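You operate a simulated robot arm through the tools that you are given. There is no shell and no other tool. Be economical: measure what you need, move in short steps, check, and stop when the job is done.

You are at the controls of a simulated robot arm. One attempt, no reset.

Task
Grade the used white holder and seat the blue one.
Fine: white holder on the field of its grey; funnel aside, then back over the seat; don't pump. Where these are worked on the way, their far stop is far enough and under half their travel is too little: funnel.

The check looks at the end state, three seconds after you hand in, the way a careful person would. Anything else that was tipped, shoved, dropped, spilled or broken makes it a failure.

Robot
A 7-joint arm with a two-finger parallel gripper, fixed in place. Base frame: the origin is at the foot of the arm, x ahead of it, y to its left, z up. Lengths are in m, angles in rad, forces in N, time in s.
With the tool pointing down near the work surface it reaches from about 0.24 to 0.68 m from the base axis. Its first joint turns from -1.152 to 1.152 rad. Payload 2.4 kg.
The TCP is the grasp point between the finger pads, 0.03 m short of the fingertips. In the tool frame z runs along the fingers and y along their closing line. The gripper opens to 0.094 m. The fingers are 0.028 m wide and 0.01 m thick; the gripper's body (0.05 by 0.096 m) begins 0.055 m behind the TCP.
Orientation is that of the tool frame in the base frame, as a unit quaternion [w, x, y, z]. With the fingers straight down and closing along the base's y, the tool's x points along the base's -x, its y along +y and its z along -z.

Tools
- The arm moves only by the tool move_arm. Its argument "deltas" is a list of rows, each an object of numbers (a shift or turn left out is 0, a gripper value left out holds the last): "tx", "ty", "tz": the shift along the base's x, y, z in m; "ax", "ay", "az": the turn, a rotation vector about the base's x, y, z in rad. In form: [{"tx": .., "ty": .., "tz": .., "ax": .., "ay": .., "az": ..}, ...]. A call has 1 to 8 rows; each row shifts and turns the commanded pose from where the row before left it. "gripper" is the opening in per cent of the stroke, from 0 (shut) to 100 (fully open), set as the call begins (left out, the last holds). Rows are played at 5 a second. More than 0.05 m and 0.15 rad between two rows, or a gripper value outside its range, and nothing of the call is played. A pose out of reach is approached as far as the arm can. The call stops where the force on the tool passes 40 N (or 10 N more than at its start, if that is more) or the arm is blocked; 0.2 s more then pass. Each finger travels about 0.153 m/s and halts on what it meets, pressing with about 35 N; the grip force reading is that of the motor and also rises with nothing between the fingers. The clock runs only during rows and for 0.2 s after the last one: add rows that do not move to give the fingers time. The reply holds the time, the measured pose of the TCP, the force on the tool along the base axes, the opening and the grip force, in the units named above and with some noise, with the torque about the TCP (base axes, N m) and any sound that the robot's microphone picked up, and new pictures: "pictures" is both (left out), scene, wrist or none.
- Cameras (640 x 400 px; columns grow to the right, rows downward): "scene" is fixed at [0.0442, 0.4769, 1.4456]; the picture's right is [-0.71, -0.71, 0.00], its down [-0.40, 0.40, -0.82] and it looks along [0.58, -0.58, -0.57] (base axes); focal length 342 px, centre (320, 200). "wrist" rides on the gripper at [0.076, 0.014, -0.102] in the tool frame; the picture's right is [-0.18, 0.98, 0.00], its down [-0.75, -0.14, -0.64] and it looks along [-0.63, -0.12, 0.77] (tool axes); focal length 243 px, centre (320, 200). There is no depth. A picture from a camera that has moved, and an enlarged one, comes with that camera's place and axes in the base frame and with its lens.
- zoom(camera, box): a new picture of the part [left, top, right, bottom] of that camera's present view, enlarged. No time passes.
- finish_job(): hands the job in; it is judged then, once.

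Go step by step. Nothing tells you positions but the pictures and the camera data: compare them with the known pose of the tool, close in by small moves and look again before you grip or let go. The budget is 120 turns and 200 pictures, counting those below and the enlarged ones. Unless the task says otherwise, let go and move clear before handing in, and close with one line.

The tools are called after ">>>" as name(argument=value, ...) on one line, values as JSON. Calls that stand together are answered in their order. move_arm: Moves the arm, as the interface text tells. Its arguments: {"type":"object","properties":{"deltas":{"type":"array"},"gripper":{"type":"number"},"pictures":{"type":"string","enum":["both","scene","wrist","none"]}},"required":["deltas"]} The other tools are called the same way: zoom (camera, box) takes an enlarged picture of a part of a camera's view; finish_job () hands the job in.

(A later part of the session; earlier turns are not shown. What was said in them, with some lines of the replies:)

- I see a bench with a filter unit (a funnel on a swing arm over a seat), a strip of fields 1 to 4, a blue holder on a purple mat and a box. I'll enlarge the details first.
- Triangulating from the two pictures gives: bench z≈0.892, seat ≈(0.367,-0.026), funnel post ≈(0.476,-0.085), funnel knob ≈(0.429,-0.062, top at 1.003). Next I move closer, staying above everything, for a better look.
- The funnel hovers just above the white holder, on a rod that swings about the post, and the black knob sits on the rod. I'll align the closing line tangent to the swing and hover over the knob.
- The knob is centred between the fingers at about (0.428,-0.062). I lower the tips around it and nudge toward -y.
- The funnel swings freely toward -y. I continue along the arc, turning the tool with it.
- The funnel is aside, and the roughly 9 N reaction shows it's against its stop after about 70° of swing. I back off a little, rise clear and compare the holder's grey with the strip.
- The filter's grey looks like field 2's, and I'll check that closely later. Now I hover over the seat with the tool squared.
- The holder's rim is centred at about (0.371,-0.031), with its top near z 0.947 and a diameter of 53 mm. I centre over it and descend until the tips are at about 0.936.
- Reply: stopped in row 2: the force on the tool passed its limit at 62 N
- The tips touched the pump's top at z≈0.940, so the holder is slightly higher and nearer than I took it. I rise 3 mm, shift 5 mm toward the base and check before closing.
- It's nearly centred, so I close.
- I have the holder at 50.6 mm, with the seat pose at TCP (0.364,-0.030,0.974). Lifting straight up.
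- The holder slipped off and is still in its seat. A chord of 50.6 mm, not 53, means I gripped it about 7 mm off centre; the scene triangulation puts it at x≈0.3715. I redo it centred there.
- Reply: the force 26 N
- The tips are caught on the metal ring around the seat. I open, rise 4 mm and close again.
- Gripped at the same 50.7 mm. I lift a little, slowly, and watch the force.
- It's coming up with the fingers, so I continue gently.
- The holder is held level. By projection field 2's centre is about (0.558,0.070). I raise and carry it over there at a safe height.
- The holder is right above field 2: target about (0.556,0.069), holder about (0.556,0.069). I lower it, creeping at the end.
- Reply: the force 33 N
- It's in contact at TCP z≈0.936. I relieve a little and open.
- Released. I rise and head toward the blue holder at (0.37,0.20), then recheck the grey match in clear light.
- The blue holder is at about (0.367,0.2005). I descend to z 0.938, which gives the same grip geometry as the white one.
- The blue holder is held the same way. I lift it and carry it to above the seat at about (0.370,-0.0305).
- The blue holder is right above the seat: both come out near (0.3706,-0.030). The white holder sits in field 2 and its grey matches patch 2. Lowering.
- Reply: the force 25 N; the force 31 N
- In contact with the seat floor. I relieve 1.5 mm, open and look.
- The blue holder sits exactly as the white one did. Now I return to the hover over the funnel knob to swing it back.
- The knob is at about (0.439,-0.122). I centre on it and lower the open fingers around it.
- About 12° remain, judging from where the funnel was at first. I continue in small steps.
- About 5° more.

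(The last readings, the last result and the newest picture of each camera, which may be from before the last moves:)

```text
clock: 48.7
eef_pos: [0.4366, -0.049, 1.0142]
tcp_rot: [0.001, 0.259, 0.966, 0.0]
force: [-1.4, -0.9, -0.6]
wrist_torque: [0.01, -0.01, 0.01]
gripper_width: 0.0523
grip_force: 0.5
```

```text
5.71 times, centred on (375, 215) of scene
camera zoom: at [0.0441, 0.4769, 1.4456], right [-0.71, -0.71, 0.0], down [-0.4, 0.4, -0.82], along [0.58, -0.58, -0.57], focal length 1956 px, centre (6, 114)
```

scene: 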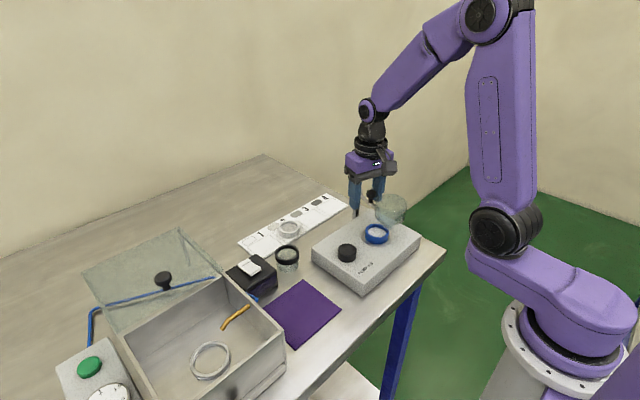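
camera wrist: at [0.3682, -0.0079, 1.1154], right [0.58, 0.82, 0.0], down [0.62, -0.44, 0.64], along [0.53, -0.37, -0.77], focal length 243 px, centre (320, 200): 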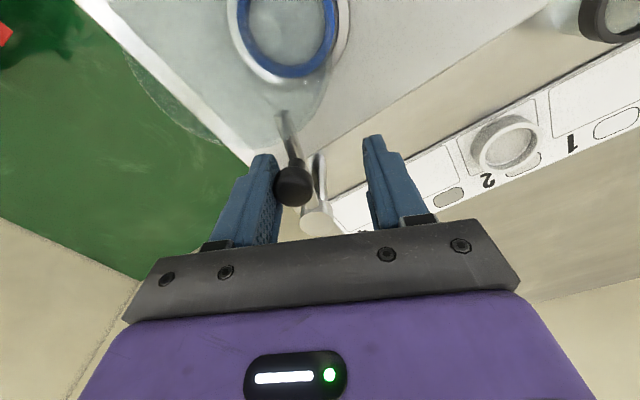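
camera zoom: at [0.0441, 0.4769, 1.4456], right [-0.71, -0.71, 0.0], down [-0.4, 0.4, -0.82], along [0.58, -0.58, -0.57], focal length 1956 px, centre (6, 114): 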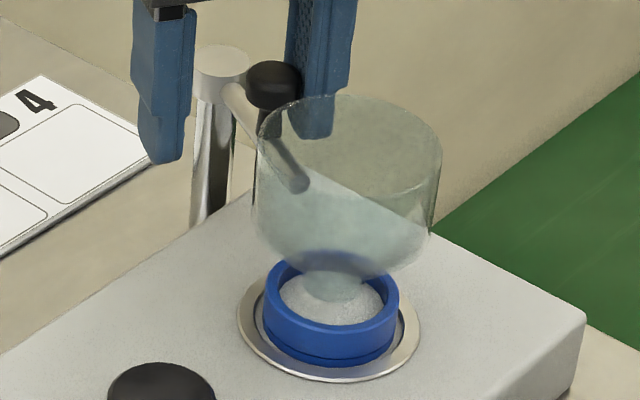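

The funnel is back exactly where it began. I back the finger off the knob, rise and retreat.

>>> move_arm(deltas=[{"tx": -0.0025, "ty": -0.0045}, {"tx": -0.0025, "ty": -0.0045}, {"tz": 0.03}, {"tz": 0.045}, {"tz": 0.045}, {"tz": 0.045}, {}])

>>> zoom(camera="scene", box=[340, 180, 410, 250])

>>> zoom(camera="scene", box=[260, 195, 330, 255])

```text
clock: 50.3
eef_pos: [0.4319, -0.0558, 1.1802]
tcp_rot: [0.002, 0.259, 0.966, -0.001]
force: [0.1, -0.6, -0.2]
wrist_torque: [-0.01, -0.03, 0.01]
gripper_width: 0.0517
grip_force: 0.1
camera wrist: at [0.3705, -0.0061, 1.2805], right [0.65, 0.76, 0.0], down [0.58, -0.5, 0.64], along [0.49, -0.42, -0.77], focal length 243 px, centre (320, 200)
```

scene: 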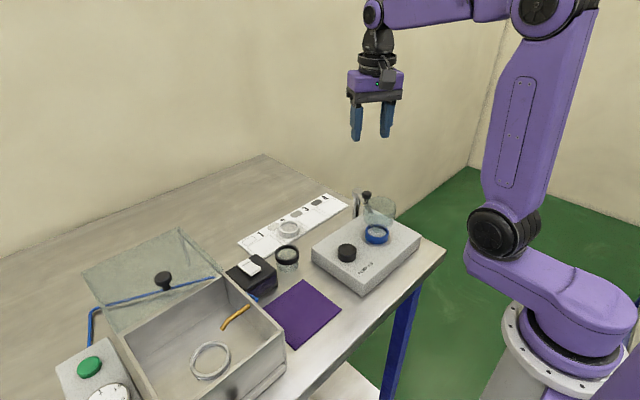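
wrist: 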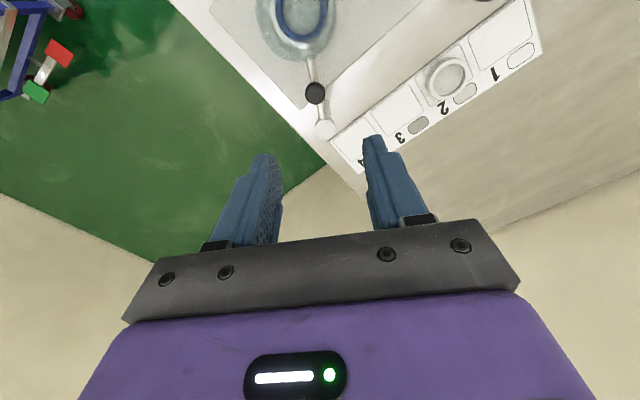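

```text
5.71 times, centred on (375, 215) of scene
camera zoom: at [0.0442, 0.4769, 1.4456], right [-0.71, -0.71, 0.0], down [-0.4, 0.4, -0.82], along [0.58, -0.58, -0.57], focal length 1956 px, centre (6, 114)
```

zoom: 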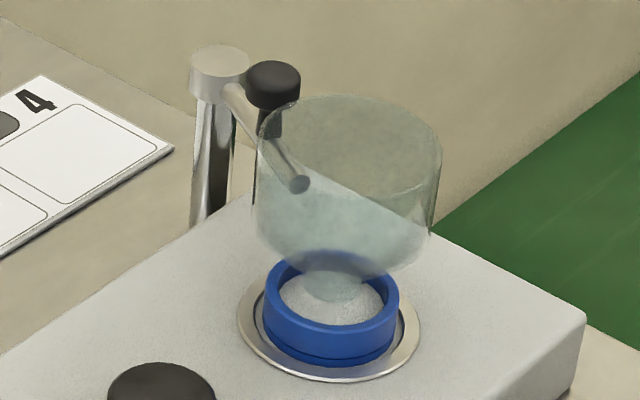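

```text
6.67 times, centred on (295, 225) of scene
camera zoom: at [0.0442, 0.4769, 1.4456], right [-0.71, -0.71, 0.0], down [-0.4, 0.4, -0.82], along [0.58, -0.58, -0.57], focal length 2282 px, centre (487, 33)
```

zoom: 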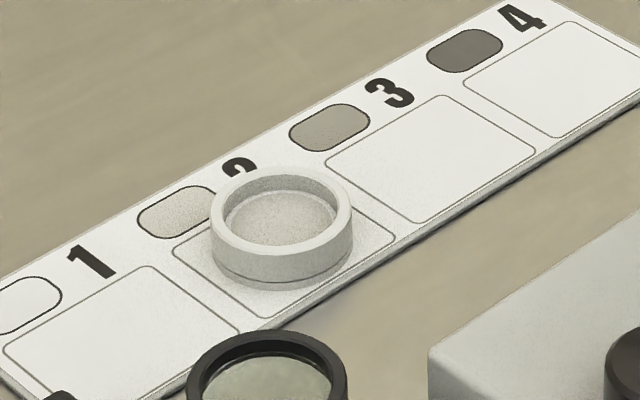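

>>> zoom(camera="wrist", box=[390, 30, 510, 130])

```text
4.00 times, centred on (450, 80) of wrist
camera zoom: at [0.3705, -0.0061, 1.2805], right [0.65, 0.76, 0.0], down [0.58, -0.5, 0.64], along [0.49, -0.42, -0.77], focal length 970 px, centre (-200, 680)
```

zoom: 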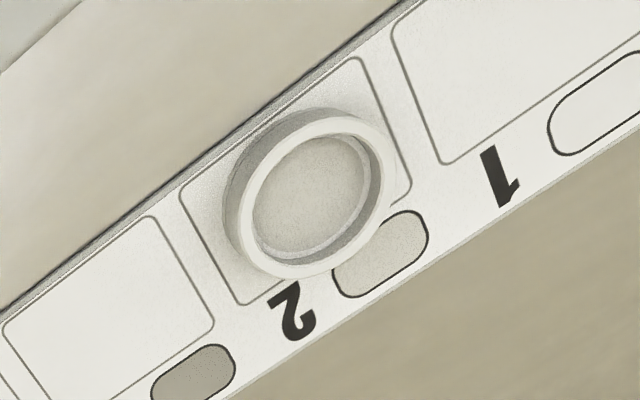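

The white holder is inside field 2 and its filter matches patch 2. The blue holder is seated with the funnel back over it, the pump knob is untouched and the arm is clear, so I hand in.

>>> finish_job()

```text
The job is handed in.
```

The job is handed in: the white holder is on field 2, the blue holder is in the seat, and the funnel went aside to its stop and back over the seat without pumping. On the way the white holder slipped once during lifting and dropped back into its seat, and the fingertips briefly pressed the pump housing (62 N). Nothing looked shifted afterward.
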